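You operate a simulated robot arm through the tools that you are given. There is no shell and no other tool. Be economical: measure what you need, move in short steps, check, and stop when the job is done.

You run a simulated robot arm. Do the job below in one go: nothing can be reset, and whatever is moved stays where it is left.

TASK
Mix oats from the OATS box with milk in the white bowl.
Fine: about 100 ml of each; stir with the red spoon; box, jug and spoon go back. Set down upright: box, milk jug.
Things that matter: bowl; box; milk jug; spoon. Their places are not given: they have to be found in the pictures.

The check looks at the end state, three seconds after you hand in, the way a careful person would. Anything else that was tipped, shoved, dropped, spilled or broken makes it a failure.

THE ROBOT
A 7-joint arm with a two-finger parallel gripper, fixed in place. Base frame: the origin is at the foot of the arm, x ahead of it, y to its left, z up; the work surface is at about z = 0.91. Lengths are in m, angles in rad, forces in N, time in s.
With the tool pointing down near the work surface it reaches from about 0.28 to 0.68 m from the base axis. Its first joint turns from -1.152 to 1.152 rad. Payload 1.57 kg.
Tool frame: the origin (TCP) lies between the finger pads and is the grasp point; the fingertips stand 0.03 m ahead of it; z points along the fingers, y is the line along which they close. The gripper opens to 0.11 m. The fingers are 0.024 m wide and 0.012 m thick; the gripper's body (0.048 by 0.112 m) begins 0.078 m behind the TCP.
Orientation is told as [roll, pitch, yaw] about the base's x, y, z axes, in that order, counted from this pose: with the fingers straight down and closing along the base's y, the tool's x points along the base's -x, its y along +y and its z along -z.

THE INTERFACE
- The arm moves only by the tool arm_command. Its argument "deltas" is a list of rows, each an object (a shift or turn left out is 0, a gripper value left out holds the last) with "gripper": the opening, from 0 (shut) to 1 (fully open); "offset": the shift along the base's x, y, z in m, a list of three; "turn": the turn, a rotation vector about the base's x, y, z in rad, a list of three. In form: [{"gripper": gripper, "offset": [x, y, z], "turn": [wx, wy, wz]}, ...]. A call has 1 to 8 rows; each row shifts and turns the commanded pose from where the row before left it. A row lasts 0.2 s, in which the tool goes at most 0.05 m and 0.15 rad; a call with a longer step from one row to the next is refused whole, and so is a gripper value outside its range. A pose out of reach is approached as far as the arm can. The call stops where the force on the tool passes 40 N (or 10 N more than at its start, if that is more) or the arm is blocked; 0.2 s more then pass. The fingers move at their own pace (about 0.108 m/s each) and stop on an object; they squeeze with about 27 N. The grip force told is the motor's: it shows also when the fingers shut on nothing. Time passes only in rows, and 0.2 s behind the last, so rows that do not move let the fingers close. It gives the time, the measured TCP pose, the force on the tool (base axes), the opening and the grip force at its end, in the units of the frame above (readings bear some noise), with the torque about the TCP (base axes, N m) and any sound that the robot's microphone picked up.
- Cameras (640 x 400 px; columns grow to the right, rows downward): "scene" is fixed at [0.1802, -0.4036, 1.4052]; the picture's right is [0.62, -0.78, 0.00], its down [-0.45, -0.35, -0.82] and it looks along [0.65, 0.51, -0.57] (base axes); focal length 238 px, centre (320, 200). "wrist" rides on the gripper at [0.07, 0.016, -0.141] in the tool frame; the picture's right is [-0.23, 0.97, 0.00], its down [-0.86, -0.20, -0.48] and it looks along [-0.47, -0.11, 0.88] (tool axes); focal length 222 px, centre (320, 200).
- grab_frame(camera): a new picture of that camera. It takes no simulated time.
- point_at(camera, pixels): for up to 12 pixels [column, row] of the newest picture of that camera ("zoom" is the newest enlarged one), the place [x, y, z] in the base frame of the surface seen there, good to about 0.002 m. It takes no simulated time.
- inspect(camera, box): a new picture of the part [left, top, right, bottom] of that camera's present view, enlarged. It takes no simulated time.
- sign_off(): hands the job in; it is judged then, once.

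Work in short steps. Measure before you move; look again where a grasp or a placing could have gone wrong, and mend it. You have 80 turns and 46 pictures in all, those below and enlarged ones among them. Open the gripper and draw the arm clear of the work before you hand the job in, unless the task says otherwise; then end with one line.

The tools are called by a JSON object that holds its "op" and its "data". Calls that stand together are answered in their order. arm_command: Moves the arm, as the interface text tells. Its arguments: {"type":"object","properties":{"deltas":{"type":"array"}},"required":["deltas"]} The other tools are called the same way: grab_frame (camera) takes a picture; point_at (camera, pixels) gives the place of the surface under pixels of a picture; inspect (camera, box) takes an enlarged picture of a part of a camera's view; sign_off () hands the job in.

At the start:

```text
time_s: 0.0
tcp_pos: [0.3599, -0.2125, 1.2778]
ee_rot: [0.0, 0.0, 0.0]
wrist_force: [-0.4, 0.5, -0.6]
wrist_torque: [0.01, 0.0, -0.02]
finger_gap: 0.1099
grasp_force: 0.0
```

scene: 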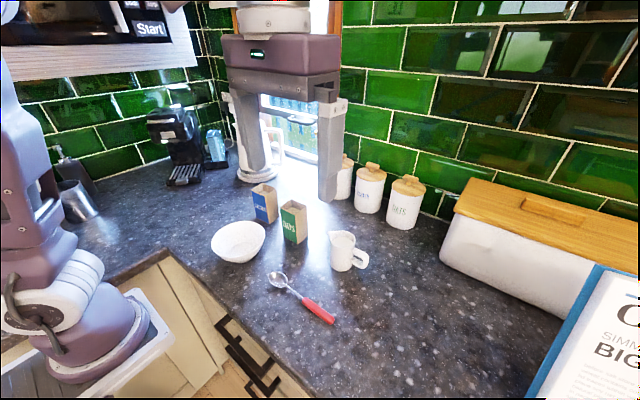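
wrist: 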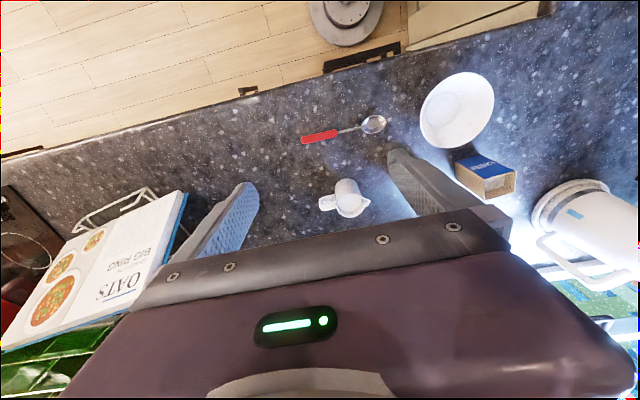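

The scene shows two boxes near (265,203) and (293,222), the bowl (238,241), jug (345,250) and spoon (300,298). I enlarge this area to read the labels.

{"op": "inspect", "data": {"camera": "scene", "box": [200, 170, 380, 335]}}

```text
2.42 times, centred on (290, 252) of scene
```

zoom: 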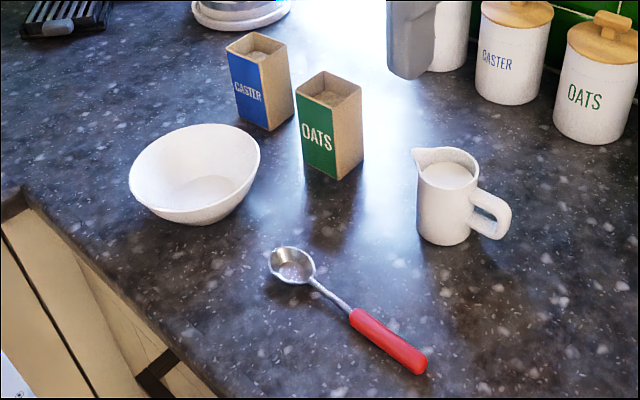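

The green box at zoom (332,125) is OATS, an open-topped box. I measure box, bowl, jug and spoon points.

{"op": "point_at", "data": {"camera": "zoom", "pixels": [[298, 97], [325, 73], [361, 87], [336, 107], [329, 98], [336, 180], [304, 163], [362, 160], [255, 62], [293, 118], [270, 130], [228, 45]]}}

{"op": "point_at", "data": {"camera": "zoom", "pixels": [[130, 175], [259, 150], [205, 124], [180, 217], [207, 188], [413, 152], [447, 172], [447, 150], [478, 165], [508, 205], [448, 243], [420, 195]]}}

{"op": "point_at", "data": {"camera": "zoom", "pixels": [[292, 270], [268, 258], [312, 262], [287, 247], [312, 282], [349, 308], [356, 316], [390, 340], [425, 360], [417, 372], [383, 350], [398, 335]]}}

```text
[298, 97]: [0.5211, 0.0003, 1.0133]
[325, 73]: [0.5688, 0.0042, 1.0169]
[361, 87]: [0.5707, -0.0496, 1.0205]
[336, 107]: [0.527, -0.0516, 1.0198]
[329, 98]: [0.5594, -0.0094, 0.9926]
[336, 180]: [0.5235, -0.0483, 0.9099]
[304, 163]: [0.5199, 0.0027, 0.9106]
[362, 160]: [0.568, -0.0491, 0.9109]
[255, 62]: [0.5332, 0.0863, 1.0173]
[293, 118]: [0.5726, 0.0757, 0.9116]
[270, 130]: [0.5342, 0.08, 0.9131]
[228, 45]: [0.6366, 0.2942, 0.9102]
```

```text
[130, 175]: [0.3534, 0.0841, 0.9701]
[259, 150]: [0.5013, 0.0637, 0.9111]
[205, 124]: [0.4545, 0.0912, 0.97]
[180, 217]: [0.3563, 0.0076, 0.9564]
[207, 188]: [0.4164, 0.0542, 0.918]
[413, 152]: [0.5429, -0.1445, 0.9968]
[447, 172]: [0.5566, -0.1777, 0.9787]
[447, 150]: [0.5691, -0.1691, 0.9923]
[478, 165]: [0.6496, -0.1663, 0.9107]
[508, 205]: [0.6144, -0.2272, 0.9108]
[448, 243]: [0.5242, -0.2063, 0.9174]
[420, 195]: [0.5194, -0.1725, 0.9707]
```

```text
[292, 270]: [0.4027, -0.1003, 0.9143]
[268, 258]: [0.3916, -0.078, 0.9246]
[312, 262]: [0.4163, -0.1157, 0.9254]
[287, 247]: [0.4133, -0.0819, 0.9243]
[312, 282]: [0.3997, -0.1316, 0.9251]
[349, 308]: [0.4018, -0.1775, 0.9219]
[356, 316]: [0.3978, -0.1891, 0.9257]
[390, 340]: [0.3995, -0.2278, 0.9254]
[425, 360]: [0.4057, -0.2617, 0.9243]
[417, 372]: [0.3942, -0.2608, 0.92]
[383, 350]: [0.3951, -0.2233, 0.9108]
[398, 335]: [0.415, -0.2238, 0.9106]
```

Box OATS is centred at about (0.545, -0.024), 0.05 wide, its top at 1.018. I turn the tool by -90° about z (so that it closes along x) and move over the box area at a safe height.

{"op": "arm_command", "data": {"deltas": [{"gripper": 1, "offset": [0.02, 0.01, 0], "turn": [0, 0, -0.1428]}, {"offset": [0.02, 0.01, 0], "turn": [0, 0, -0.1428]}, {"offset": [0.02, 0.01, 0], "turn": [0, 0, -0.1428]}, {"offset": [0.02, 0.01, 0], "turn": [0, 0, -0.1428]}, {"offset": [0.02, 0.01, 0], "turn": [0, 0, -0.1428]}, {"offset": [0.02, 0.01, 0], "turn": [0, 0, -0.1428]}, {"offset": [0.02, 0.01, 0], "turn": [0, 0, -0.1428]}, {"offset": [0.02, 0.01, 0], "turn": [0, 0, -0.1428]}]}}

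{"op": "arm_command", "data": {"deltas": [{"offset": [0.02, 0, -0.02], "turn": [0, 0, -0.1428]}, {"offset": [0.006, 0, -0.02], "turn": [0, 0, -0.1428]}, {"offset": [0, 0, -0.02], "turn": [0, 0, -0.1428]}, {"offset": [0, 0, -0.02], "turn": [0.15, 0, 0]}, {"offset": [0, 0, -0.02], "turn": [0.15, 0, 0]}, {"turn": [0.15, 0, 0]}, {"turn": [0.15, 0, 0]}, {}]}}

```text
time_s: 1.8
tcp_pos: [0.516, -0.1313, 1.2755]
ee_rot: [0.0, -0.002, -1.145]
wrist_force: [-0.1, 0.8, 0.4]
wrist_torque: [-0.03, -0.01, 0.02]
finger_gap: 0.1098
grasp_force: 0.1
out of reach, approached as far as the arm can: row 8
```

```text
time_s: 3.6
tcp_pos: [0.5425, -0.131, 1.1743]
ee_rot: [-0.001, 0.603, -1.572]
wrist_force: [-0.7, 0.8, 0.1]
wrist_torque: [-0.01, -0.02, 0.0]
finger_gap: 0.1099
grasp_force: 0.0
```

The pose was reached with the lean on. I look from the wrist to check the bowl rim and the box.

{"op": "grab_frame", "data": {"camera": "wrist"}}

{"op": "grab_frame", "data": {"camera": "scene"}}

```text
42 pictures are left
```

wrist: 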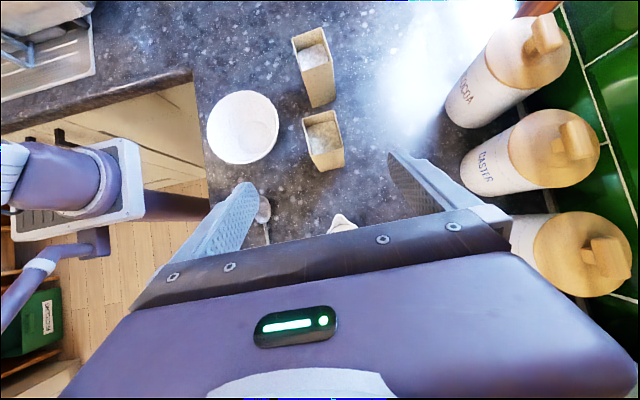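

```text
41 pictures are left
```

scene: 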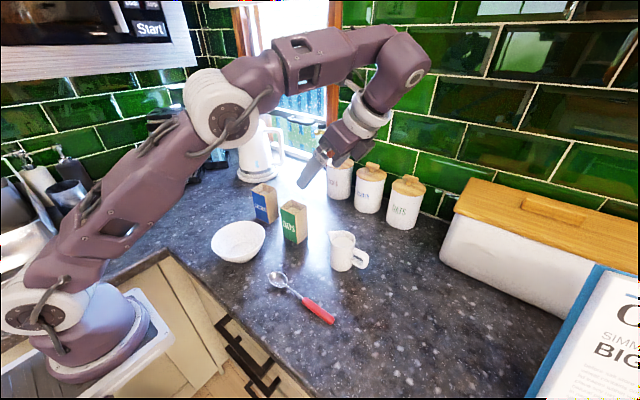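

The wrist view shows the bowl rim at (243,127) and the OATS box mouth at (323,132). I measure rim points and mouth corners.

{"op": "point_at", "data": {"camera": "wrist", "pixels": [[209, 127], [276, 127], [243, 92], [243, 162], [250, 128], [323, 131], [304, 120], [335, 112], [342, 142], [312, 153], [313, 58], [331, 100]]}}

```text
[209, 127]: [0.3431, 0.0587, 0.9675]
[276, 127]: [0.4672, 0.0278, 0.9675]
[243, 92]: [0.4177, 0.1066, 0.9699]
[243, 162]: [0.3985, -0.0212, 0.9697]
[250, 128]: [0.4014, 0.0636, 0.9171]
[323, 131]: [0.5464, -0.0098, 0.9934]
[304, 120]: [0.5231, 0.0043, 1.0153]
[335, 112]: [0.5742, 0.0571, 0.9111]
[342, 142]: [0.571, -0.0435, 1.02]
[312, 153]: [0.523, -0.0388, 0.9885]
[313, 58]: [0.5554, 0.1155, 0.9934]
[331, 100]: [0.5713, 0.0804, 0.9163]
```

Bowl centre is (0.407, 0.043), radius about 0.065, rim at 0.969; box centre is (0.546, -0.024), turned by about 0.04 rad. I approach along the tool axis part of the way.

{"op": "arm_command", "data": {"deltas": [{"offset": [0.003, -0.005, -0.039], "turn": [0, 0, 0.04]}, {"offset": [0, 0.0227, -0.033]}, {"offset": [0, 0.0227, -0.033]}, {"offset": [0, 0.0227, -0.033]}, {}]}}

{"op": "grab_frame", "data": {"camera": "wrist"}}

```text
time_s: 4.8
tcp_pos: [0.5461, -0.0672, 1.0368]
ee_rot: [0.0, 0.598, -1.532]
wrist_force: [-0.5, 0.2, 0.0]
wrist_torque: [0.01, -0.01, 0.02]
finger_gap: 0.1101
grasp_force: 0.0
```

```text
40 pictures are left
```

wrist: 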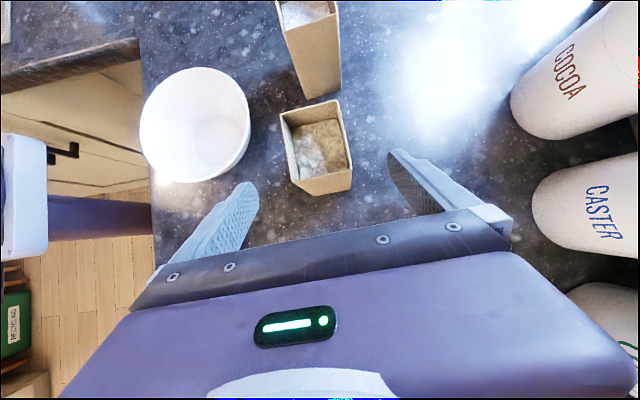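

The box sits between the fingers, and they clear the bowl. I go in the remaining 0.077 m and close.

{"op": "arm_command", "data": {"deltas": [{"offset": [0, 0.0145, -0.022]}, {"offset": [0, 0.0145, -0.022]}, {"offset": [0, 0.0145, -0.021]}, {}, {"gripper": 0}, {}, {}, {}]}}

```text
time_s: 6.6
tcp_pos: [0.5466, -0.0255, 0.9705]
ee_rot: [-0.001, 0.602, -1.531]
wrist_force: [-0.6, -0.1, 0.8]
wrist_torque: [0.01, -0.02, 0.03]
finger_gap: 0.0499
grasp_force: 26.7
```

Gripped at 0.0499. I lift it straight up and weigh it.

{"op": "arm_command", "data": {"deltas": [{"offset": [0, 0, 0.01]}, {"offset": [0, 0, 0.03]}, {"offset": [0, 0, 0.04]}, {"offset": [0, 0, 0.04]}, {}, {}]}}

{"op": "arm_command", "data": {"deltas": [{}]}}

{"op": "arm_command", "data": {"deltas": [{}]}}

{"op": "arm_command", "data": {"deltas": [{}]}}

```text
time_s: 8.0
tcp_pos: [0.5452, -0.0246, 1.0916]
ee_rot: [0.0, 0.6, -1.53]
wrist_force: [1.0, 0.1, -0.7]
wrist_torque: [0.0, 0.02, -0.02]
finger_gap: 0.05
grasp_force: 26.7
```

```text
time_s: 8.4
tcp_pos: [0.5468, -0.0243, 1.0911]
ee_rot: [0.001, 0.601, -1.53]
wrist_force: [0.2, 0.0, -1.0]
wrist_torque: [0.0, 0.02, -0.02]
finger_gap: 0.0496
grasp_force: 26.9
```

```text
time_s: 8.8
tcp_pos: [0.5457, -0.0257, 1.0911]
ee_rot: [0.0, 0.601, -1.53]
wrist_force: [0.5, 0.5, -1.6]
wrist_torque: [0.01, 0.02, 0.04]
finger_gap: 0.0499
grasp_force: 26.9
```

```text
time_s: 9.2
tcp_pos: [0.546, -0.0251, 1.092]
ee_rot: [-0.001, 0.601, -1.53]
wrist_force: [1.0, -0.3, -2.2]
wrist_torque: [-0.01, 0.02, -0.01]
finger_gap: 0.0497
grasp_force: 26.7
```

Weight readings are too noisy, so I will judge by levels. I carry the box over to the bowl (x 0.407), keeping it upright.

{"op": "arm_command", "data": {"deltas": [{"offset": [-0.035, 0, 0]}, {"offset": [-0.035, 0, 0]}, {"offset": [-0.035, 0, 0]}, {"offset": [-0.034, 0, 0]}, {"turn": [-0.15, 0, 0]}, {"turn": [-0.15, 0, 0]}, {"turn": [-0.15, 0, 0]}, {"turn": [-0.15, 0, 0]}]}}

{"op": "grab_frame", "data": {"camera": "scene"}}

```text
time_s: 11.0
tcp_pos: [0.407, -0.0242, 1.0913]
ee_rot: [-0.021, -0.001, -1.539]
wrist_force: [0.4, 0.2, -1.3]
wrist_torque: [0.01, 0.01, 0.02]
finger_gap: 0.0494
grasp_force: 27.5
```

```text
39 pictures are left
```

scene: 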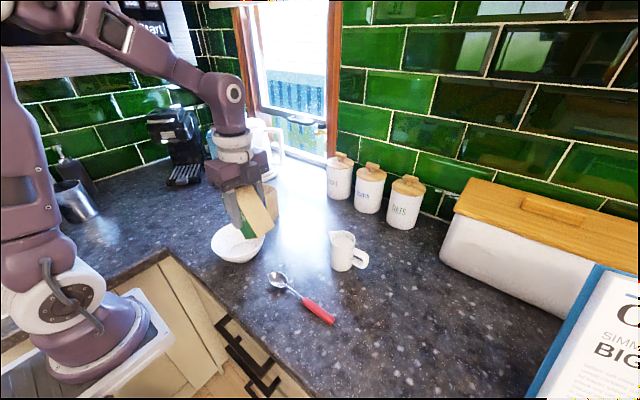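

The box is tilted 34° beside the bowl, nothing falling yet. I tilt on to about 60° and watch.

{"op": "arm_command", "data": {"deltas": [{"turn": [-0.15, 0, 0], "offset": [0, -0.004, -0.005]}, {"turn": [-0.15, 0, 0], "offset": [0, -0.003, -0.005]}, {"turn": [-0.15, 0, 0], "offset": [0, 0, -0.003]}, {}]}}

{"op": "inspect", "data": {"camera": "scene", "box": [190, 150, 310, 275]}}

{"op": "grab_frame", "data": {"camera": "wrist"}}

```text
time_s: 12.0
tcp_pos: [0.4066, -0.0315, 1.0777]
ee_rot: [-0.038, -0.451, -1.534]
wrist_force: [-0.2, -0.6, -1.4]
wrist_torque: [-0.03, 0.01, -0.01]
finger_gap: 0.0499
grasp_force: 27.0
```

```text
3.20 times, centred on (250, 212) of scene
```

zoom: 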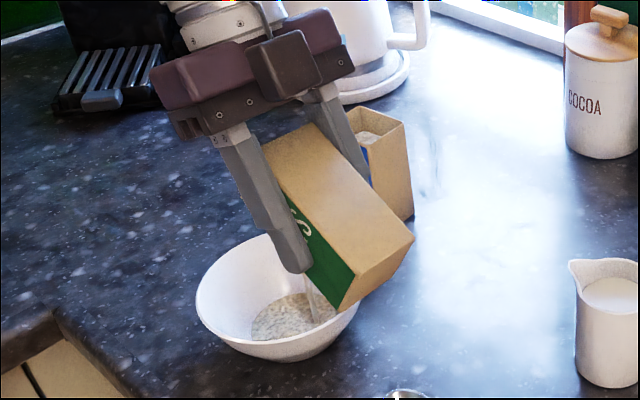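

```text
37 pictures are left
```

wrist: 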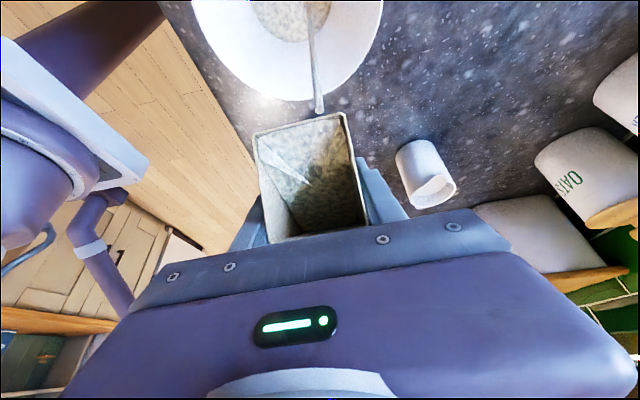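

Oats are running at about 60° tilt. I hold for one row and measure the bowl and the surface in the box.

{"op": "arm_command", "data": {"deltas": [{}]}}

{"op": "grab_frame", "data": {"camera": "wrist"}}

{"op": "point_at", "data": {"camera": "wrist", "pixels": [[290, 15], [265, 20], [285, 35], [262, 8], [320, 200], [300, 160], [340, 140], [335, 220], [330, 20], [255, 140], [345, 115]]}}

```text
time_s: 12.4
tcp_pos: [0.4062, -0.0316, 1.0781]
ee_rot: [-0.039, -0.448, -1.534]
wrist_force: [0.6, 0.0, -1.2]
wrist_torque: [0.02, 0.02, 0.02]
finger_gap: 0.0499
grasp_force: 26.6
```

```text
36 pictures are left
```

wrist: 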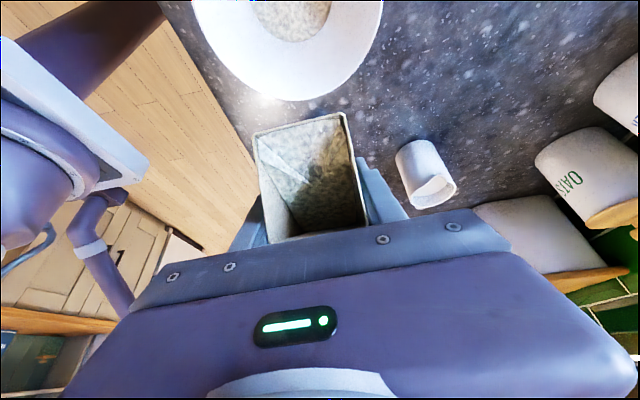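

```text
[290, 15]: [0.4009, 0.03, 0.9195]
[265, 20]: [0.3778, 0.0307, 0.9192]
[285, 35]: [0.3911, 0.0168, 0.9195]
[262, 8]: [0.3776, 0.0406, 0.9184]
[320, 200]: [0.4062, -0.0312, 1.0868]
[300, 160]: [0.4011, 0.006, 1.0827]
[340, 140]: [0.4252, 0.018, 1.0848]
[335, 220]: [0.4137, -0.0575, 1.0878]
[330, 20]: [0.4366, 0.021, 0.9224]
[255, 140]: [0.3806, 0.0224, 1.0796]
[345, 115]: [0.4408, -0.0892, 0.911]
```

The oats stop and lie nearly level with the lip, so tilt sets what is left in the box; only a little is in the bowl yet. I tilt by 0.2 rad more to about 71.5°.

{"op": "arm_command", "data": {"deltas": [{"turn": [-0.1, 0, 0], "offset": [0, 0.003, 0]}, {"turn": [-0.1, 0, 0], "offset": [0, 0.003, 0]}, {}, {}, {}]}}

{"op": "grab_frame", "data": {"camera": "wrist"}}

{"op": "inspect", "data": {"camera": "scene", "box": [190, 150, 310, 275]}}

```text
time_s: 13.6
tcp_pos: [0.4059, -0.0248, 1.078]
ee_rot: [-0.048, -0.651, -1.53]
wrist_force: [0.3, -0.1, -1.2]
wrist_torque: [-0.01, 0.0, -0.04]
finger_gap: 0.0497
grasp_force: 26.5
```

```text
35 pictures are left
```

wrist: 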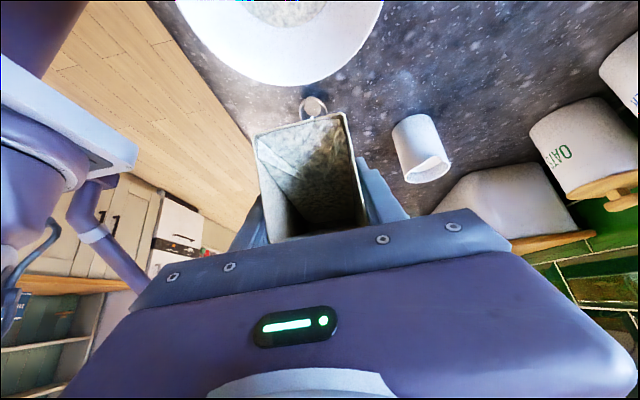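

```text
3.20 times, centred on (250, 212) of scene
```

zoom: 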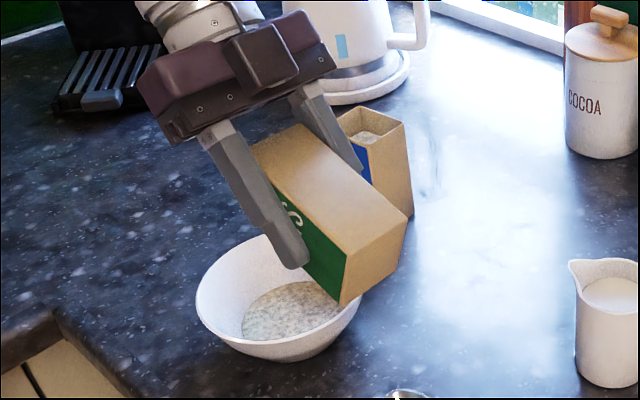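

{"op": "point_at", "data": {"camera": "zoom", "pixels": [[243, 320], [260, 335], [285, 310], [300, 282], [320, 320], [250, 298], [235, 300], [285, 334]]}}

{"op": "point_at", "data": {"camera": "wrist", "pixels": [[258, 137], [300, 124], [343, 115], [300, 150], [310, 180], [315, 210], [345, 190], [320, 225], [280, 200], [290, 10]]}}

```text
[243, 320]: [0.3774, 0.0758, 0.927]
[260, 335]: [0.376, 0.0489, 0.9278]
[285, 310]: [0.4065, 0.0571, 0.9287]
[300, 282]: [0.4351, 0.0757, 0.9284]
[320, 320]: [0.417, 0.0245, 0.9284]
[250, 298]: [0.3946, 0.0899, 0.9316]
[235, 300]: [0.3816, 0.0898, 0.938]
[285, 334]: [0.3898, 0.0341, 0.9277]
```

```text
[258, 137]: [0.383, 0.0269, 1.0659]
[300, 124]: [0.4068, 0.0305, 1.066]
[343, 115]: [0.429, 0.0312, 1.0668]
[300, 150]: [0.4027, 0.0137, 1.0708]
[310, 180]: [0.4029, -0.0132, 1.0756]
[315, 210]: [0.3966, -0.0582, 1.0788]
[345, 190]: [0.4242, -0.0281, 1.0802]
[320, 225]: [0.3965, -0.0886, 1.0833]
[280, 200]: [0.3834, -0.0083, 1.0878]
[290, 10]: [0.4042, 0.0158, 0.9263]
```

Bowl level is 0.928 (about 44 ml), matching the geometric estimate with an 8° slope of the oats. About 82° should give 100 ml; I tilt to about 80.5° first.

{"op": "arm_command", "data": {"deltas": [{"turn": [-0.08, 0, 0]}, {"turn": [-0.075, 0, 0]}, {}, {}, {}, {}]}}

{"op": "inspect", "data": {"camera": "scene", "box": [190, 150, 310, 275]}}

{"op": "point_at", "data": {"camera": "zoom", "pixels": [[260, 330], [285, 310], [300, 290], [310, 320], [280, 325], [260, 310], [240, 310], [285, 282], [231, 318]]}}

```text
time_s: 15.0
tcp_pos: [0.4077, -0.0245, 1.0784]
ee_rot: [-0.058, -0.805, -1.521]
wrist_force: [-0.6, -0.4, 0.0]
wrist_torque: [0.03, -0.02, 0.01]
finger_gap: 0.0494
grasp_force: 27.2
```

```text
3.20 times, centred on (250, 212) of scene
```

zoom: 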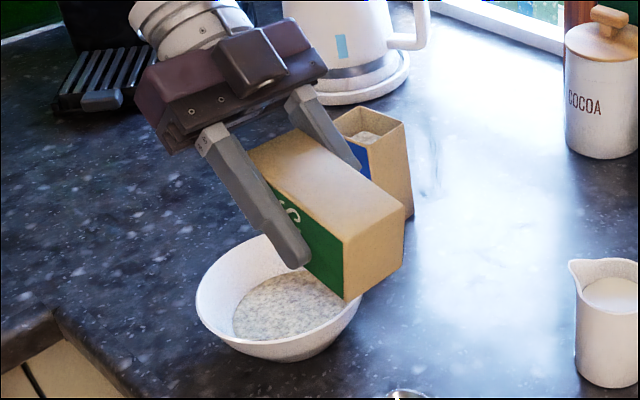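

```text
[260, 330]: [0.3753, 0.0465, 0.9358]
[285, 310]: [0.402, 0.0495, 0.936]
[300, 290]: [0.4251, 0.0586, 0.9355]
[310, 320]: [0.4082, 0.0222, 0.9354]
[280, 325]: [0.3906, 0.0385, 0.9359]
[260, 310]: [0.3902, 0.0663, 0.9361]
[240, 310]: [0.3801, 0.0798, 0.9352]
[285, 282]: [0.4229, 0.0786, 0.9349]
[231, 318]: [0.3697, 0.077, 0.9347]
```

Bowl level is 0.936 with radius about 0.05, so about 90–98 ml. I tip the box back upright over the bowl and measure what is left in it.

{"op": "arm_command", "data": {"deltas": [{"turn": [0.15, 0, 0]}, {"turn": [0.15, 0, 0]}, {"turn": [0.15, 0, 0]}, {"turn": [0.15, 0, 0]}, {"turn": [0.15, 0, 0]}, {"turn": [0.15, 0, 0]}, {"turn": [0.15, 0, 0]}, {"turn": [0.15, 0, 0]}]}}

{"op": "arm_command", "data": {"deltas": [{"turn": [0.15, 0, 0], "offset": [0, 0, 0.013]}, {"turn": [0.055, 0, 0], "offset": [0, 0.001, 0]}, {"offset": [0.035, 0, 0]}, {"offset": [0.035, 0, 0]}, {"offset": [0.035, 0, 0]}, {"offset": [0.034, 0, 0]}, {}, {}]}}

{"op": "grab_frame", "data": {"camera": "wrist"}}

{"op": "grab_frame", "data": {"camera": "scene"}}

```text
time_s: 16.8
tcp_pos: [0.4074, -0.025, 1.0778]
ee_rot: [-0.006, 0.398, -1.537]
wrist_force: [0.4, -0.3, -1.0]
wrist_torque: [0.01, 0.0, 0.04]
finger_gap: 0.0497
grasp_force: 27.0
```

```text
time_s: 18.6
tcp_pos: [0.5462, -0.0226, 1.0911]
ee_rot: [-0.001, 0.601, -1.531]
wrist_force: [0.0, -0.5, -1.0]
wrist_torque: [-0.04, 0.03, -0.01]
finger_gap: 0.0496
grasp_force: 27.0
```

```text
32 pictures are left
```

wrist: 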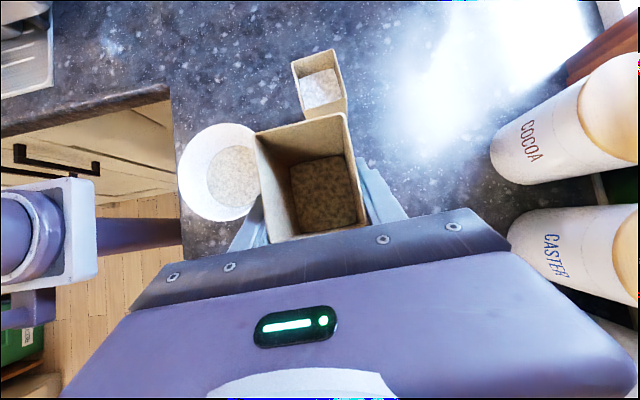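

```text
31 pictures are left
```

scene: 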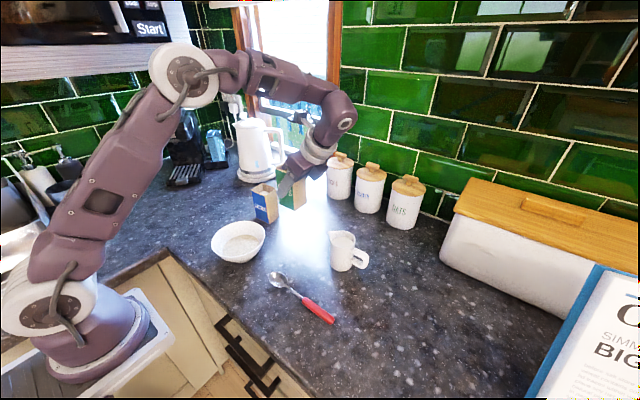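

{"op": "point_at", "data": {"camera": "wrist", "pixels": [[320, 175], [310, 200], [340, 170], [335, 205], [300, 175], [258, 140], [343, 117], [262, 141], [300, 130], [340, 122], [294, 168], [350, 156]]}}

```text
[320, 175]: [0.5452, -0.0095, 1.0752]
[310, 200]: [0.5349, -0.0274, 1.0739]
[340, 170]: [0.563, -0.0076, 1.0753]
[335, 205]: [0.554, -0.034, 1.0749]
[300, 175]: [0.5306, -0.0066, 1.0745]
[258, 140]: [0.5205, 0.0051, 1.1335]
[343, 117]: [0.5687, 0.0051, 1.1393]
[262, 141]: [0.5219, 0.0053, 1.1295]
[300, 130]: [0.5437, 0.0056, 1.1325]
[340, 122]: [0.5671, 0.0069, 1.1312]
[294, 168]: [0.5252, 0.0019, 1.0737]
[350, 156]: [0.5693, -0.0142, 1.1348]
```

The level dropped 38.5 mm, about 88 ml; a small top-up brings it nearer 100. I go back over the bowl and tilt 0.03 rad further than before.

{"op": "arm_command", "data": {"deltas": [{"offset": [-0.035, 0, 0]}, {"offset": [-0.035, 0, 0]}, {"offset": [-0.035, 0, 0]}, {"offset": [-0.034, 0, 0]}, {"turn": [-0.15, 0, 0], "offset": [0, -0.001, -0.013]}, {"turn": [-0.15, 0, 0]}, {"turn": [-0.15, 0, 0]}, {"turn": [-0.15, 0, 0]}]}}

{"op": "arm_command", "data": {"deltas": [{"turn": [-0.15, 0, 0]}, {"turn": [-0.15, 0, 0]}, {"turn": [-0.15, 0, 0]}, {"turn": [-0.15, 0, 0]}, {"turn": [-0.15, 0, 0]}, {"turn": [-0.085, 0, 0]}, {}, {}]}}

{"op": "inspect", "data": {"camera": "scene", "box": [190, 150, 310, 275]}}

{"op": "point_at", "data": {"camera": "zoom", "pixels": [[260, 330], [285, 310], [300, 290], [310, 320], [280, 325], [260, 310], [240, 310], [285, 282], [230, 318]]}}

```text
time_s: 20.4
tcp_pos: [0.4052, -0.0259, 1.078]
ee_rot: [-0.021, -0.001, -1.537]
wrist_force: [0.0, 0.4, -0.7]
wrist_torque: [0.0, -0.01, 0.03]
finger_gap: 0.0498
grasp_force: 27.1
```

```text
time_s: 22.2
tcp_pos: [0.4072, -0.0256, 1.0785]
ee_rot: [-0.059, -0.835, -1.522]
wrist_force: [0.3, 0.0, -1.0]
wrist_torque: [0.01, 0.04, -0.01]
finger_gap: 0.0496
grasp_force: 27.0
```

```text
3.20 times, centred on (250, 212) of scene
```

zoom: 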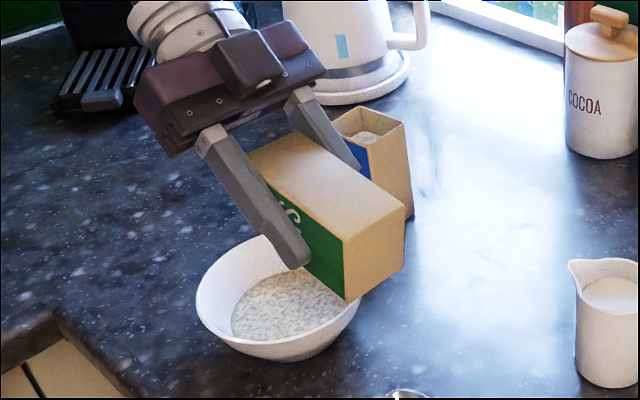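

```text
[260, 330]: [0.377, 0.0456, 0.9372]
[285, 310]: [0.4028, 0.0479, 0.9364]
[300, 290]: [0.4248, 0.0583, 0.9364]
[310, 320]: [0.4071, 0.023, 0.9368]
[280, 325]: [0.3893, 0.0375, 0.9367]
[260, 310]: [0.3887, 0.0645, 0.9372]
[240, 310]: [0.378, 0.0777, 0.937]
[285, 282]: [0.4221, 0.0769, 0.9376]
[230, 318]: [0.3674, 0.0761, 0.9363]
```

The level rose about 1.2 mm (≈9 ml), giving about 100 ml. I bring the box upright and back over its place.

{"op": "arm_command", "data": {"deltas": [{"turn": [0.15, 0, 0]}, {"turn": [0.15, 0, 0]}, {"turn": [0.15, 0, 0]}, {"turn": [0.15, 0, 0]}, {"turn": [0.15, 0, 0]}, {"turn": [0.15, 0, 0]}, {"turn": [0.15, 0, 0]}, {"turn": [0.15, 0, 0]}]}}

{"op": "arm_command", "data": {"deltas": [{"turn": [0.15, 0, 0], "offset": [0, 0, 0.013]}, {"turn": [0.085, 0, 0], "offset": [0, 0.001, 0]}, {"offset": [0.035, 0, 0]}, {"offset": [0.035, 0, 0]}, {"offset": [0.035, 0, 0]}, {"offset": [0.034, 0, 0]}, {}, {}]}}

{"op": "arm_command", "data": {"deltas": [{"offset": [0, 0, -0.04]}, {"offset": [0, 0, -0.04]}, {"offset": [0, 0, -0.03]}, {"offset": [0, 0, -0.007]}, {"offset": [0, 0, -0.002]}, {}]}}

```text
time_s: 24.0
tcp_pos: [0.4072, -0.025, 1.0797]
ee_rot: [-0.008, 0.365, -1.533]
wrist_force: [-0.4, -0.8, -0.3]
wrist_torque: [0.0, -0.02, 0.02]
finger_gap: 0.0498
grasp_force: 27.0
```

```text
time_s: 25.8
tcp_pos: [0.545, -0.0256, 1.0907]
ee_rot: [0.0, 0.598, -1.53]
wrist_force: [0.0, -0.2, -1.4]
wrist_torque: [0.01, -0.01, -0.02]
finger_gap: 0.0496
grasp_force: 26.6
```

```text
time_s: 27.2
tcp_pos: [0.5454, -0.0255, 0.9727]
ee_rot: [0.001, 0.6, -1.529]
wrist_force: [0.3, -1.7, 11.1]
wrist_torque: [0.14, 0.14, 0.04]
finger_gap: 0.0497
grasp_force: 27.4
```

Contact is felt at 0.9727 (11 N), so the box stands. I check that it is upright before letting go.

{"op": "inspect", "data": {"camera": "scene", "box": [230, 150, 350, 275]}}

{"op": "point_at", "data": {"camera": "zoom", "pixels": [[205, 300], [205, 295], [165, 280], [255, 280], [207, 200], [235, 270]]}}

```text
3.20 times, centred on (290, 212) of scene
```

zoom: 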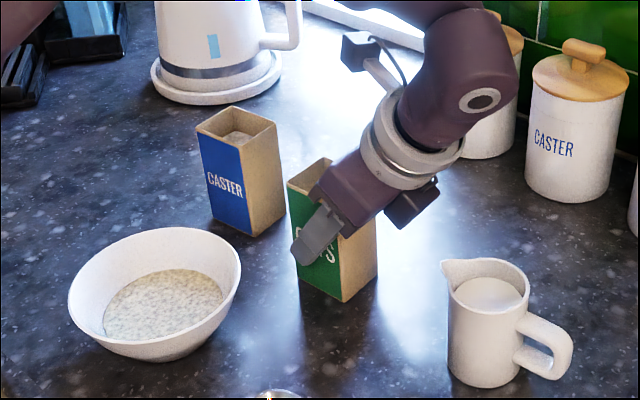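

```text
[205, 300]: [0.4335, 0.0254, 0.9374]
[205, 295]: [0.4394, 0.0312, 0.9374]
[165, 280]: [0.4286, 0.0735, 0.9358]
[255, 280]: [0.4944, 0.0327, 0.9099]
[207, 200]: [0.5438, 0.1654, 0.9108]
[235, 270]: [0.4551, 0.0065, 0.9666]
```

The box stands upright at its place. I open and back out along the tool axis.

{"op": "arm_command", "data": {"deltas": [{"gripper": 0.75}, {}, {"offset": [0, -0.0145, 0.021]}, {"offset": [0, -0.02, 0.029]}, {"offset": [0, -0.02, 0.029]}, {"offset": [0, -0.02, 0.035]}, {"offset": [0, -0.02, 0.035]}, {"gripper": 1}]}}

{"op": "grab_frame", "data": {"camera": "wrist"}}

{"op": "inspect", "data": {"camera": "scene", "box": [270, 180, 390, 305]}}

```text
time_s: 29.0
tcp_pos: [0.5441, -0.1183, 1.1199]
ee_rot: [-0.001, 0.602, -1.53]
wrist_force: [-0.4, 1.0, -0.1]
wrist_torque: [0.02, 0.02, -0.02]
finger_gap: 0.1101
grasp_force: 0.0
```

```text
28 pictures are left
```

wrist: 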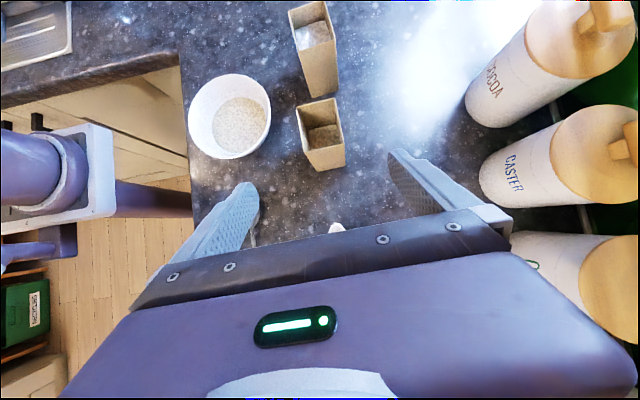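

```text
3.20 times, centred on (330, 242) of scene
```

zoom: 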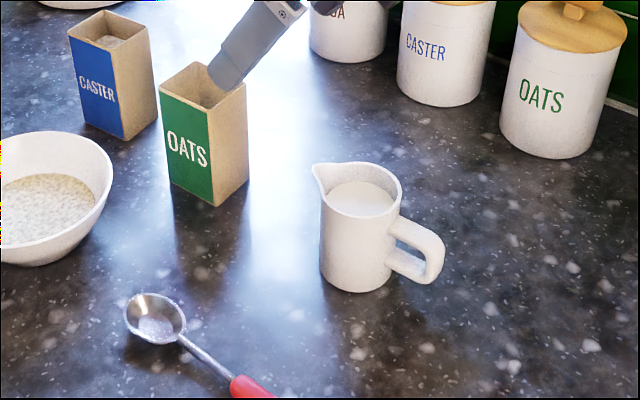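

The box is back. Now the jug: I measure rim, milk, spout and handle in the zoom.

{"op": "point_at", "data": {"camera": "zoom", "pixels": [[314, 167], [325, 200], [345, 163], [385, 170], [401, 190], [370, 214], [360, 198], [345, 205], [380, 205], [440, 245], [430, 280], [412, 232]]}}

{"op": "point_at", "data": {"camera": "zoom", "pixels": [[320, 240], [322, 275], [358, 250], [388, 250], [355, 290], [375, 290], [390, 280], [425, 228], [437, 262], [398, 218], [395, 260], [330, 165]]}}

```text
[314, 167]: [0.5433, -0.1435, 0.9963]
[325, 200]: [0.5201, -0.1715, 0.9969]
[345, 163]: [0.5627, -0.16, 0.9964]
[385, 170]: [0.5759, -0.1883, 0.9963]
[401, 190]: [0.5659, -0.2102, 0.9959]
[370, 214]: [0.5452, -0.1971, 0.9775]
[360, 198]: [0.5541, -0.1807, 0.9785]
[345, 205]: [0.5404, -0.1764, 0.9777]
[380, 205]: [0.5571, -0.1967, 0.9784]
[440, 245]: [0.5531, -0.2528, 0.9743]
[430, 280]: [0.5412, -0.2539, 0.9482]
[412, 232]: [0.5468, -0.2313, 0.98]
```

```text
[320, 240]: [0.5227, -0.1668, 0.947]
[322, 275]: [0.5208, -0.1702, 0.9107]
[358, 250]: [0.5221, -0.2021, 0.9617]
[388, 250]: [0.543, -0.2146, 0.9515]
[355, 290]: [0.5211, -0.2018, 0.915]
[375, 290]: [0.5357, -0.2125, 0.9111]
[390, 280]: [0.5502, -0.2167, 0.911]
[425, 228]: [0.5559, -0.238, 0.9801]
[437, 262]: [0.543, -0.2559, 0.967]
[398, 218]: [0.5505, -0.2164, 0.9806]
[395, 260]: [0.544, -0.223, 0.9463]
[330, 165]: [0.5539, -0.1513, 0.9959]
```

Jug body centre is (0.547, -0.1845), radius 0.030, spout to +y and handle to -y, milk at 0.978. I go to a pre-grasp behind and above it, over the handle side.

{"op": "arm_command", "data": {"deltas": [{"gripper": 1, "offset": [0.001, -0.045, 0]}, {"offset": [0.001, -0.045, 0]}, {"offset": [0.001, -0.044, 0]}, {"offset": [0, 0, -0.03]}, {"offset": [0, 0, -0.033]}, {}]}}

{"op": "grab_frame", "data": {"camera": "wrist"}}

```text
time_s: 30.4
tcp_pos: [0.546, -0.1872, 1.0569]
ee_rot: [0.0, 0.6, -1.531]
wrist_force: [0.3, -0.3, 0.7]
wrist_torque: [-0.04, -0.03, 0.0]
finger_gap: 0.1101
grasp_force: 0.0
out of reach, approached as far as the arm can: row 2, 3
```

```text
26 pictures are left
```

wrist: 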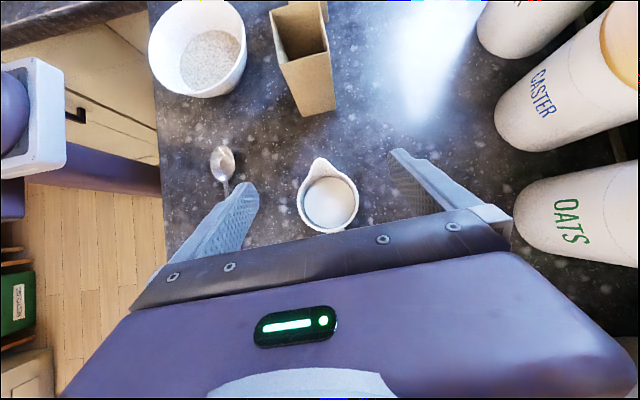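

The arm cannot reach further to -y with this lean, but it stands just above the jug, so I descend straight down with the fingers either side of it.

{"op": "arm_command", "data": {"deltas": [{"offset": [0.001, 0.002, -0.03]}, {"offset": [0, 0, -0.03]}, {"offset": [0, 0, -0.02]}, {"offset": [0, 0, -0.019]}, {}]}}

{"op": "inspect", "data": {"camera": "scene", "box": [270, 170, 420, 305]}}

```text
time_s: 31.6
tcp_pos: [0.5498, -0.1841, 0.9584]
ee_rot: [0.001, 0.602, -1.531]
wrist_force: [0.1, 0.1, 1.0]
wrist_torque: [0.02, 0.0, 0.03]
finger_gap: 0.1098
grasp_force: 0.1
```

```text
2.96 times, centred on (345, 238) of scene
```

zoom: 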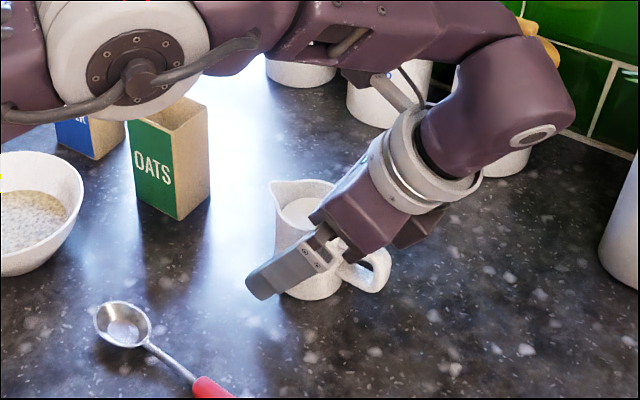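

In position around the jug body, clear of the handle. I close with a small centring shift, then lift a little.

{"op": "arm_command", "data": {"deltas": [{"offset": [-0.002, 0, 0]}, {"gripper": 0}, {}, {}, {}, {"offset": [0, 0, 0.01]}, {"offset": [0, 0, 0.02]}, {}]}}

{"op": "inspect", "data": {"camera": "scene", "box": [270, 170, 420, 305]}}

```text
time_s: 33.4
tcp_pos: [0.5466, -0.1837, 0.9892]
ee_rot: [0.001, 0.602, -1.531]
wrist_force: [0.2, -0.4, -3.0]
wrist_torque: [0.03, -0.04, 0.01]
finger_gap: 0.0587
grasp_force: 26.3
```

```text
2.96 times, centred on (345, 238) of scene
```

zoom: 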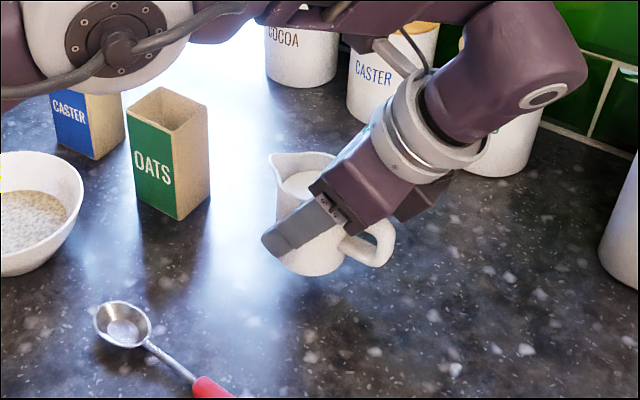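

The jug is held upright, weight about 3 N. I raise it, carry it by -x, then +y towards the bowl.

{"op": "arm_command", "data": {"deltas": [{"offset": [0, 0, 0.03]}, {"offset": [0, 0, 0.04]}, {"offset": [-0.02, 0, 0.02]}, {"offset": [-0.035, 0, 0]}, {"offset": [-0.035, 0, 0]}, {"offset": [-0.035, 0, 0]}, {"offset": [-0.015, 0.02, 0]}, {"offset": [0, 0.035, 0]}]}}

{"op": "arm_command", "data": {"deltas": [{"offset": [0, 0.035, 0]}, {"offset": [0, 0.035, 0]}, {"offset": [0, 0.025, -0.01]}, {"offset": [0, 0.01, -0.01]}, {"offset": [0, 0, -0.01]}, {}]}}

{"op": "grab_frame", "data": {"camera": "scene"}}

```text
time_s: 35.2
tcp_pos: [0.406, -0.1297, 1.0806]
ee_rot: [0.001, 0.598, -1.531]
wrist_force: [-0.2, -0.3, -3.5]
wrist_torque: [0.05, 0.01, 0.01]
finger_gap: 0.0592
grasp_force: 27.1
```

```text
time_s: 36.6
tcp_pos: [0.4065, -0.0244, 1.0495]
ee_rot: [0.0, 0.599, -1.532]
wrist_force: [0.2, 1.0, -2.6]
wrist_torque: [0.08, -0.01, -0.02]
finger_gap: 0.0589
grasp_force: 27.4
```

```text
23 pictures are left
```

scene: 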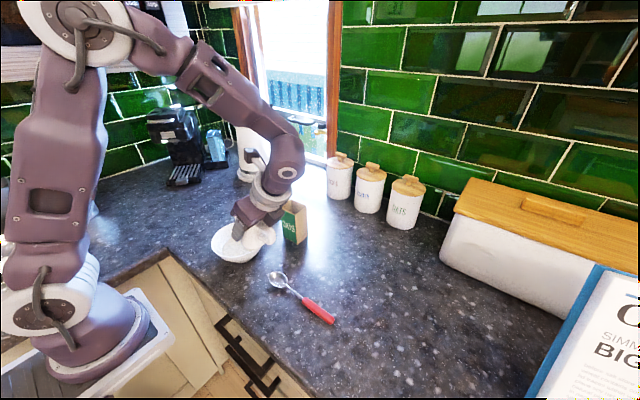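

The jug's spout is over the bowl. I tilt gently to about 40°.

{"op": "arm_command", "data": {"deltas": [{"turn": [-0.1, 0, 0]}, {"turn": [-0.1, 0, 0]}, {"turn": [-0.1, 0, 0]}, {"turn": [-0.1, 0, 0]}, {"turn": [-0.1, 0, 0]}, {"turn": [-0.1, 0, 0]}, {"turn": [-0.1, 0, 0]}, {}]}}

{"op": "inspect", "data": {"camera": "scene", "box": [190, 170, 310, 285]}}

{"op": "point_at", "data": {"camera": "zoom", "pixels": [[220, 240], [240, 260], [260, 230], [230, 225], [250, 280]]}}

```text
time_s: 38.4
tcp_pos: [0.4058, -0.0252, 1.0495]
ee_rot: [-0.027, -0.102, -1.536]
wrist_force: [-0.6, 0.2, -2.7]
wrist_torque: [0.04, 0.0, -0.01]
finger_gap: 0.059
grasp_force: 27.1
```

```text
3.48 times, centred on (250, 228) of scene
```

zoom: 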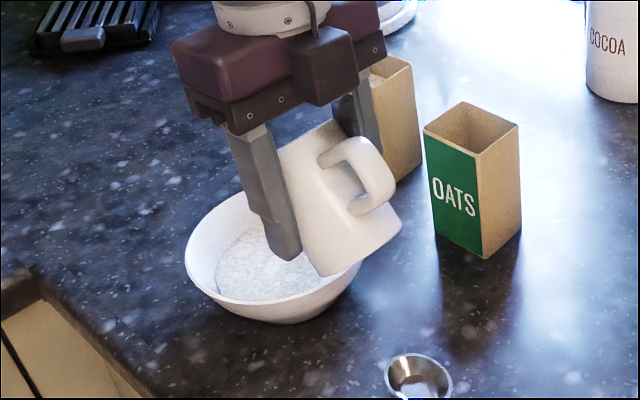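

```text
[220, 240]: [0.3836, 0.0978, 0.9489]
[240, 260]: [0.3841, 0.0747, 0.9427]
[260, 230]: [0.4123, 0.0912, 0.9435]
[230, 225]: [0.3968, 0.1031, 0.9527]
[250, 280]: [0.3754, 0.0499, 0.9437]
```

Milk is in; the bowl stands at 0.943. I look from the wrist for the milk level in the jug and whether it still runs.

{"op": "arm_command", "data": {"deltas": [{}]}}

{"op": "grab_frame", "data": {"camera": "wrist"}}

{"op": "point_at", "data": {"camera": "wrist", "pixels": [[320, 185], [310, 170], [330, 170], [320, 200], [320, 215], [290, 60], [270, 40], [310, 150]]}}

```text
time_s: 38.8
tcp_pos: [0.4067, -0.0251, 1.0493]
ee_rot: [-0.027, -0.099, -1.538]
wrist_force: [0.3, 1.1, -2.3]
wrist_torque: [0.06, 0.01, 0.02]
finger_gap: 0.0591
grasp_force: 27.1
```

```text
21 pictures are left
```

wrist: 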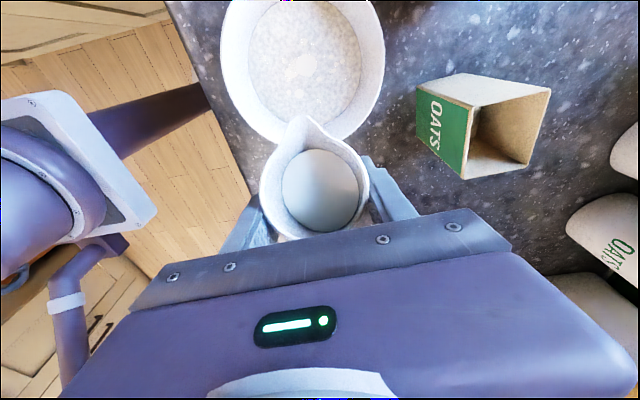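

```text
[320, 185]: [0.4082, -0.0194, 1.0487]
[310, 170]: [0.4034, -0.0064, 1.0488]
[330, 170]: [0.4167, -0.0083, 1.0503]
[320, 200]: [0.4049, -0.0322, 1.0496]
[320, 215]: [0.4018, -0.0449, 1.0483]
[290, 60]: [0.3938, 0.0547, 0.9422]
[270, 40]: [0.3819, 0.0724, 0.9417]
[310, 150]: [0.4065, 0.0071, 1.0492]
```

Surface in the jug is 1.049 (below the lip, stopped): about 44 ml poured by both estimates. I tilt 0.24 rad further, to about 54°.

{"op": "arm_command", "data": {"deltas": [{"turn": [-0.06, 0, 0]}, {"turn": [-0.06, 0, 0]}, {"turn": [-0.06, 0, 0]}, {"turn": [-0.06, 0, 0]}, {}, {}, {}]}}

{"op": "grab_frame", "data": {"camera": "wrist"}}

{"op": "point_at", "data": {"camera": "wrist", "pixels": [[320, 185], [310, 170], [330, 170], [320, 200], [320, 215], [290, 50], [270, 30], [310, 150], [300, 60], [330, 30]]}}

```text
time_s: 40.4
tcp_pos: [0.4065, -0.0246, 1.0488]
ee_rot: [-0.036, -0.341, -1.536]
wrist_force: [0.6, -0.2, -2.4]
wrist_torque: [0.03, -0.03, 0.01]
finger_gap: 0.0587
grasp_force: 27.2
```

```text
20 pictures are left
```

wrist: 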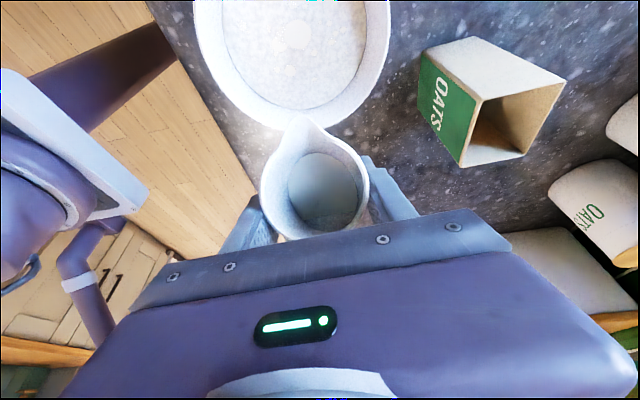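

```text
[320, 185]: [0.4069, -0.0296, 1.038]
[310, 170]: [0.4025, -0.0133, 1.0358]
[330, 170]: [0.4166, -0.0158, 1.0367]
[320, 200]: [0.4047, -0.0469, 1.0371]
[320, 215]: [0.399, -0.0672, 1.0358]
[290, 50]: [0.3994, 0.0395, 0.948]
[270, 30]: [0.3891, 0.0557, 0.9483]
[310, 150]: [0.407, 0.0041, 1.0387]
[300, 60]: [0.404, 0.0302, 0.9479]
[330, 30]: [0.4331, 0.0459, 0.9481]
```

By jug geometry about 90 ml, by bowl level about 100 ml has run. I add a touch (0.025 rad), then return upright.

{"op": "arm_command", "data": {"deltas": [{"turn": [-0.025, 0, 0]}, {}, {}, {"turn": [0.065, 0, 0]}, {"turn": [0.1, 0, 0]}, {"turn": [0.1, 0, 0]}, {"turn": [0.1, 0, 0]}, {"turn": [0.1, 0, 0]}]}}

{"op": "arm_command", "data": {"deltas": [{"turn": [0.1, 0, 0]}, {"turn": [0.1, 0, 0]}, {"turn": [0.1, 0, 0]}, {"turn": [0.1, 0, 0]}, {"turn": [0.1, 0, 0], "offset": [0, 0, 0.015]}, {"offset": [0, -0.01, 0.015]}, {}, {}]}}

{"op": "grab_frame", "data": {"camera": "wrist"}}

{"op": "point_at", "data": {"camera": "wrist", "pixels": [[320, 185], [310, 170], [330, 180], [320, 200], [300, 170], [320, 210], [310, 130], [350, 150]]}}

```text
time_s: 42.2
tcp_pos: [0.4048, -0.0238, 1.0503]
ee_rot: [-0.02, 0.102, -1.535]
wrist_force: [0.0, -0.4, -2.7]
wrist_torque: [0.04, 0.03, 0.01]
finger_gap: 0.059
grasp_force: 27.4
```

```text
time_s: 44.0
tcp_pos: [0.4065, -0.0357, 1.0797]
ee_rot: [0.0, 0.601, -1.531]
wrist_force: [0.0, -0.8, -2.2]
wrist_torque: [0.0, 0.02, -0.01]
finger_gap: 0.0588
grasp_force: 26.9
```

```text
19 pictures are left
```

wrist: 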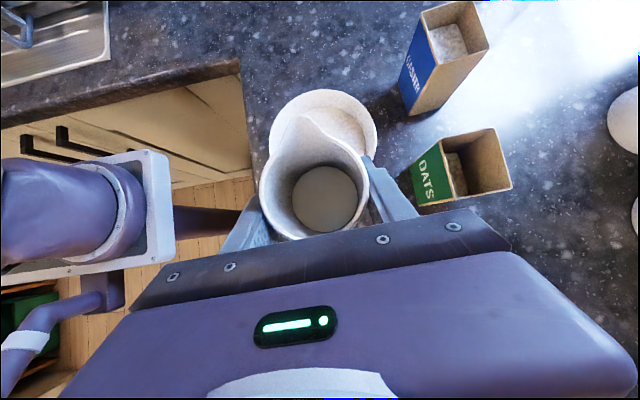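

```text
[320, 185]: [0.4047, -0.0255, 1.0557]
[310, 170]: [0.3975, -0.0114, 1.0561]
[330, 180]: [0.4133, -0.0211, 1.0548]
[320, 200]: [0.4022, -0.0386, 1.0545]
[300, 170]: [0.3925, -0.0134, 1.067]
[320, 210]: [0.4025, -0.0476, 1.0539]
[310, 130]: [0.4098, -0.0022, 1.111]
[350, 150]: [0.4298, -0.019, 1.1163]
```

The jug level dropped 44.7 mm, about 100 ml. I carry the jug back along the same path: -y first, then +x.

{"op": "arm_command", "data": {"deltas": [{"offset": [0, -0.02, 0]}, {"offset": [0, -0.035, 0]}, {"offset": [0, -0.04, 0]}, {"offset": [0, -0.035, 0]}, {"offset": [0.02, -0.02, 0]}, {"offset": [0.035, 0, 0]}, {"offset": [0.04, 0, 0]}, {"offset": [0.03, 0, 0]}]}}

{"op": "arm_command", "data": {"deltas": [{"offset": [0.015, 0, 0]}, {}, {"offset": [0, 0, -0.035]}, {"offset": [0, 0, -0.04]}, {"offset": [0, 0, -0.03]}, {"offset": [0, 0, -0.008]}, {"offset": [0, 0, -0.004]}, {}]}}

{"op": "inspect", "data": {"camera": "scene", "box": [270, 170, 420, 305]}}

```text
time_s: 45.8
tcp_pos: [0.5324, -0.1851, 1.0784]
ee_rot: [0.001, 0.6, -1.53]
wrist_force: [1.1, -0.4, -2.3]
wrist_torque: [0.03, 0.02, 0.0]
finger_gap: 0.0592
grasp_force: 27.4
```

```text
time_s: 47.6
tcp_pos: [0.5471, -0.1849, 0.9615]
ee_rot: [-0.001, 0.599, -1.53]
wrist_force: [0.4, 0.1, -2.0]
wrist_torque: [0.04, 0.03, 0.02]
finger_gap: 0.0588
grasp_force: 26.2
```

```text
2.96 times, centred on (345, 238) of scene
```

zoom: 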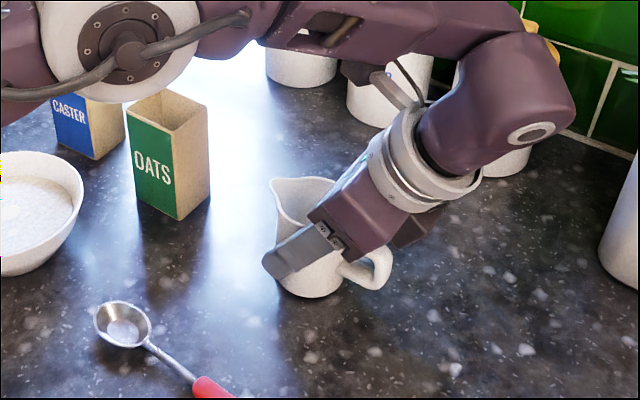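

The jug is upright, still about 2–3 mm above the surface. I lower it in millimetre steps until contact shows.

{"op": "arm_command", "data": {"deltas": [{"offset": [0, 0, -0.002]}, {"offset": [0, 0, -0.001]}, {}]}}

```text
time_s: 48.4
tcp_pos: [0.5471, -0.1856, 0.9588]
ee_rot: [0.002, 0.597, -1.53]
wrist_force: [0.3, -0.6, 7.0]
wrist_torque: [-0.03, 0.16, -0.01]
finger_gap: 0.0587
grasp_force: 27.1
```

Contact (7 N upward). I open fully and rise straight up.

{"op": "arm_command", "data": {"deltas": [{"gripper": 1}, {}, {}, {"offset": [0, 0, 0.03]}, {"offset": [0, 0, 0.04]}, {"offset": [0, 0, 0.04]}, {"offset": [-0.03, 0, 0.03]}, {"offset": [-0.04, 0, 0]}]}}

{"op": "inspect", "data": {"camera": "scene", "box": [240, 200, 380, 335]}}

{"op": "point_at", "data": {"camera": "zoom", "pixels": [[240, 325], [260, 350], [290, 335], [330, 370], [345, 385], [390, 390], [160, 230], [130, 222]]}}

```text
time_s: 50.2
tcp_pos: [0.4761, -0.1845, 1.0992]
ee_rot: [0.001, 0.598, -1.529]
wrist_force: [-0.3, 0.2, 0.4]
wrist_torque: [0.01, -0.02, 0.01]
finger_gap: 0.11
grasp_force: 0.1
```

```text
2.96 times, centred on (310, 268) of scene
```

zoom: 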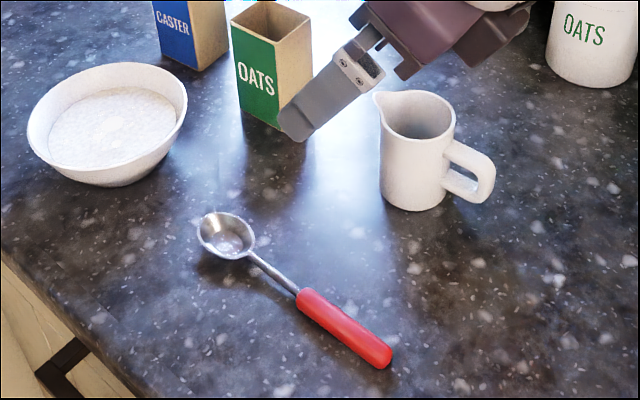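

```text
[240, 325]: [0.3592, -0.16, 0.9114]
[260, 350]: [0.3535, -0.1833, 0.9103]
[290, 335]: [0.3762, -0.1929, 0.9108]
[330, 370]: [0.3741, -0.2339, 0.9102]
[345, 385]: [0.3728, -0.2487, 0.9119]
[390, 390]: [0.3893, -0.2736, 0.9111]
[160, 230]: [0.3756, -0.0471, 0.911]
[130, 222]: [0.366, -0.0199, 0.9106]
```

Jug stands well. Now I measure the spoon: bowl zoom (226,235), stem (275,272), handle from (305,296) to (383,356).

{"op": "point_at", "data": {"camera": "zoom", "pixels": [[226, 242], [200, 232], [254, 240], [262, 260], [275, 271], [290, 285], [310, 300], [328, 313], [345, 325], [365, 340], [382, 352], [390, 357]]}}

{"op": "grab_frame", "data": {"camera": "wrist"}}

```text
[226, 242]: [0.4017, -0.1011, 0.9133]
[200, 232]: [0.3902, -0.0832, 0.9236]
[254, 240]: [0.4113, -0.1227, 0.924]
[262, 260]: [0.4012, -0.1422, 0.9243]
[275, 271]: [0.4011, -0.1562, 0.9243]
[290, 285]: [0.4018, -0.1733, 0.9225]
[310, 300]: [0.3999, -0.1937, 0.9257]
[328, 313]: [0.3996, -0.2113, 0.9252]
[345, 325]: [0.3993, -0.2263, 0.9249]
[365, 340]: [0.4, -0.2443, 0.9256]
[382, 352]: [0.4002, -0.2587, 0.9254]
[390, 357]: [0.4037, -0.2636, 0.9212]
```

```text
16 pictures are left
```

wrist: 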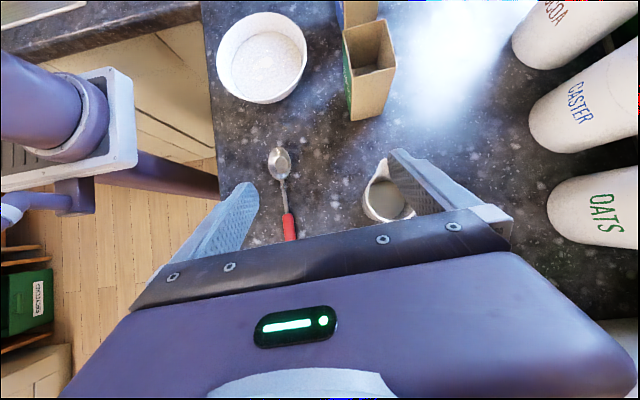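

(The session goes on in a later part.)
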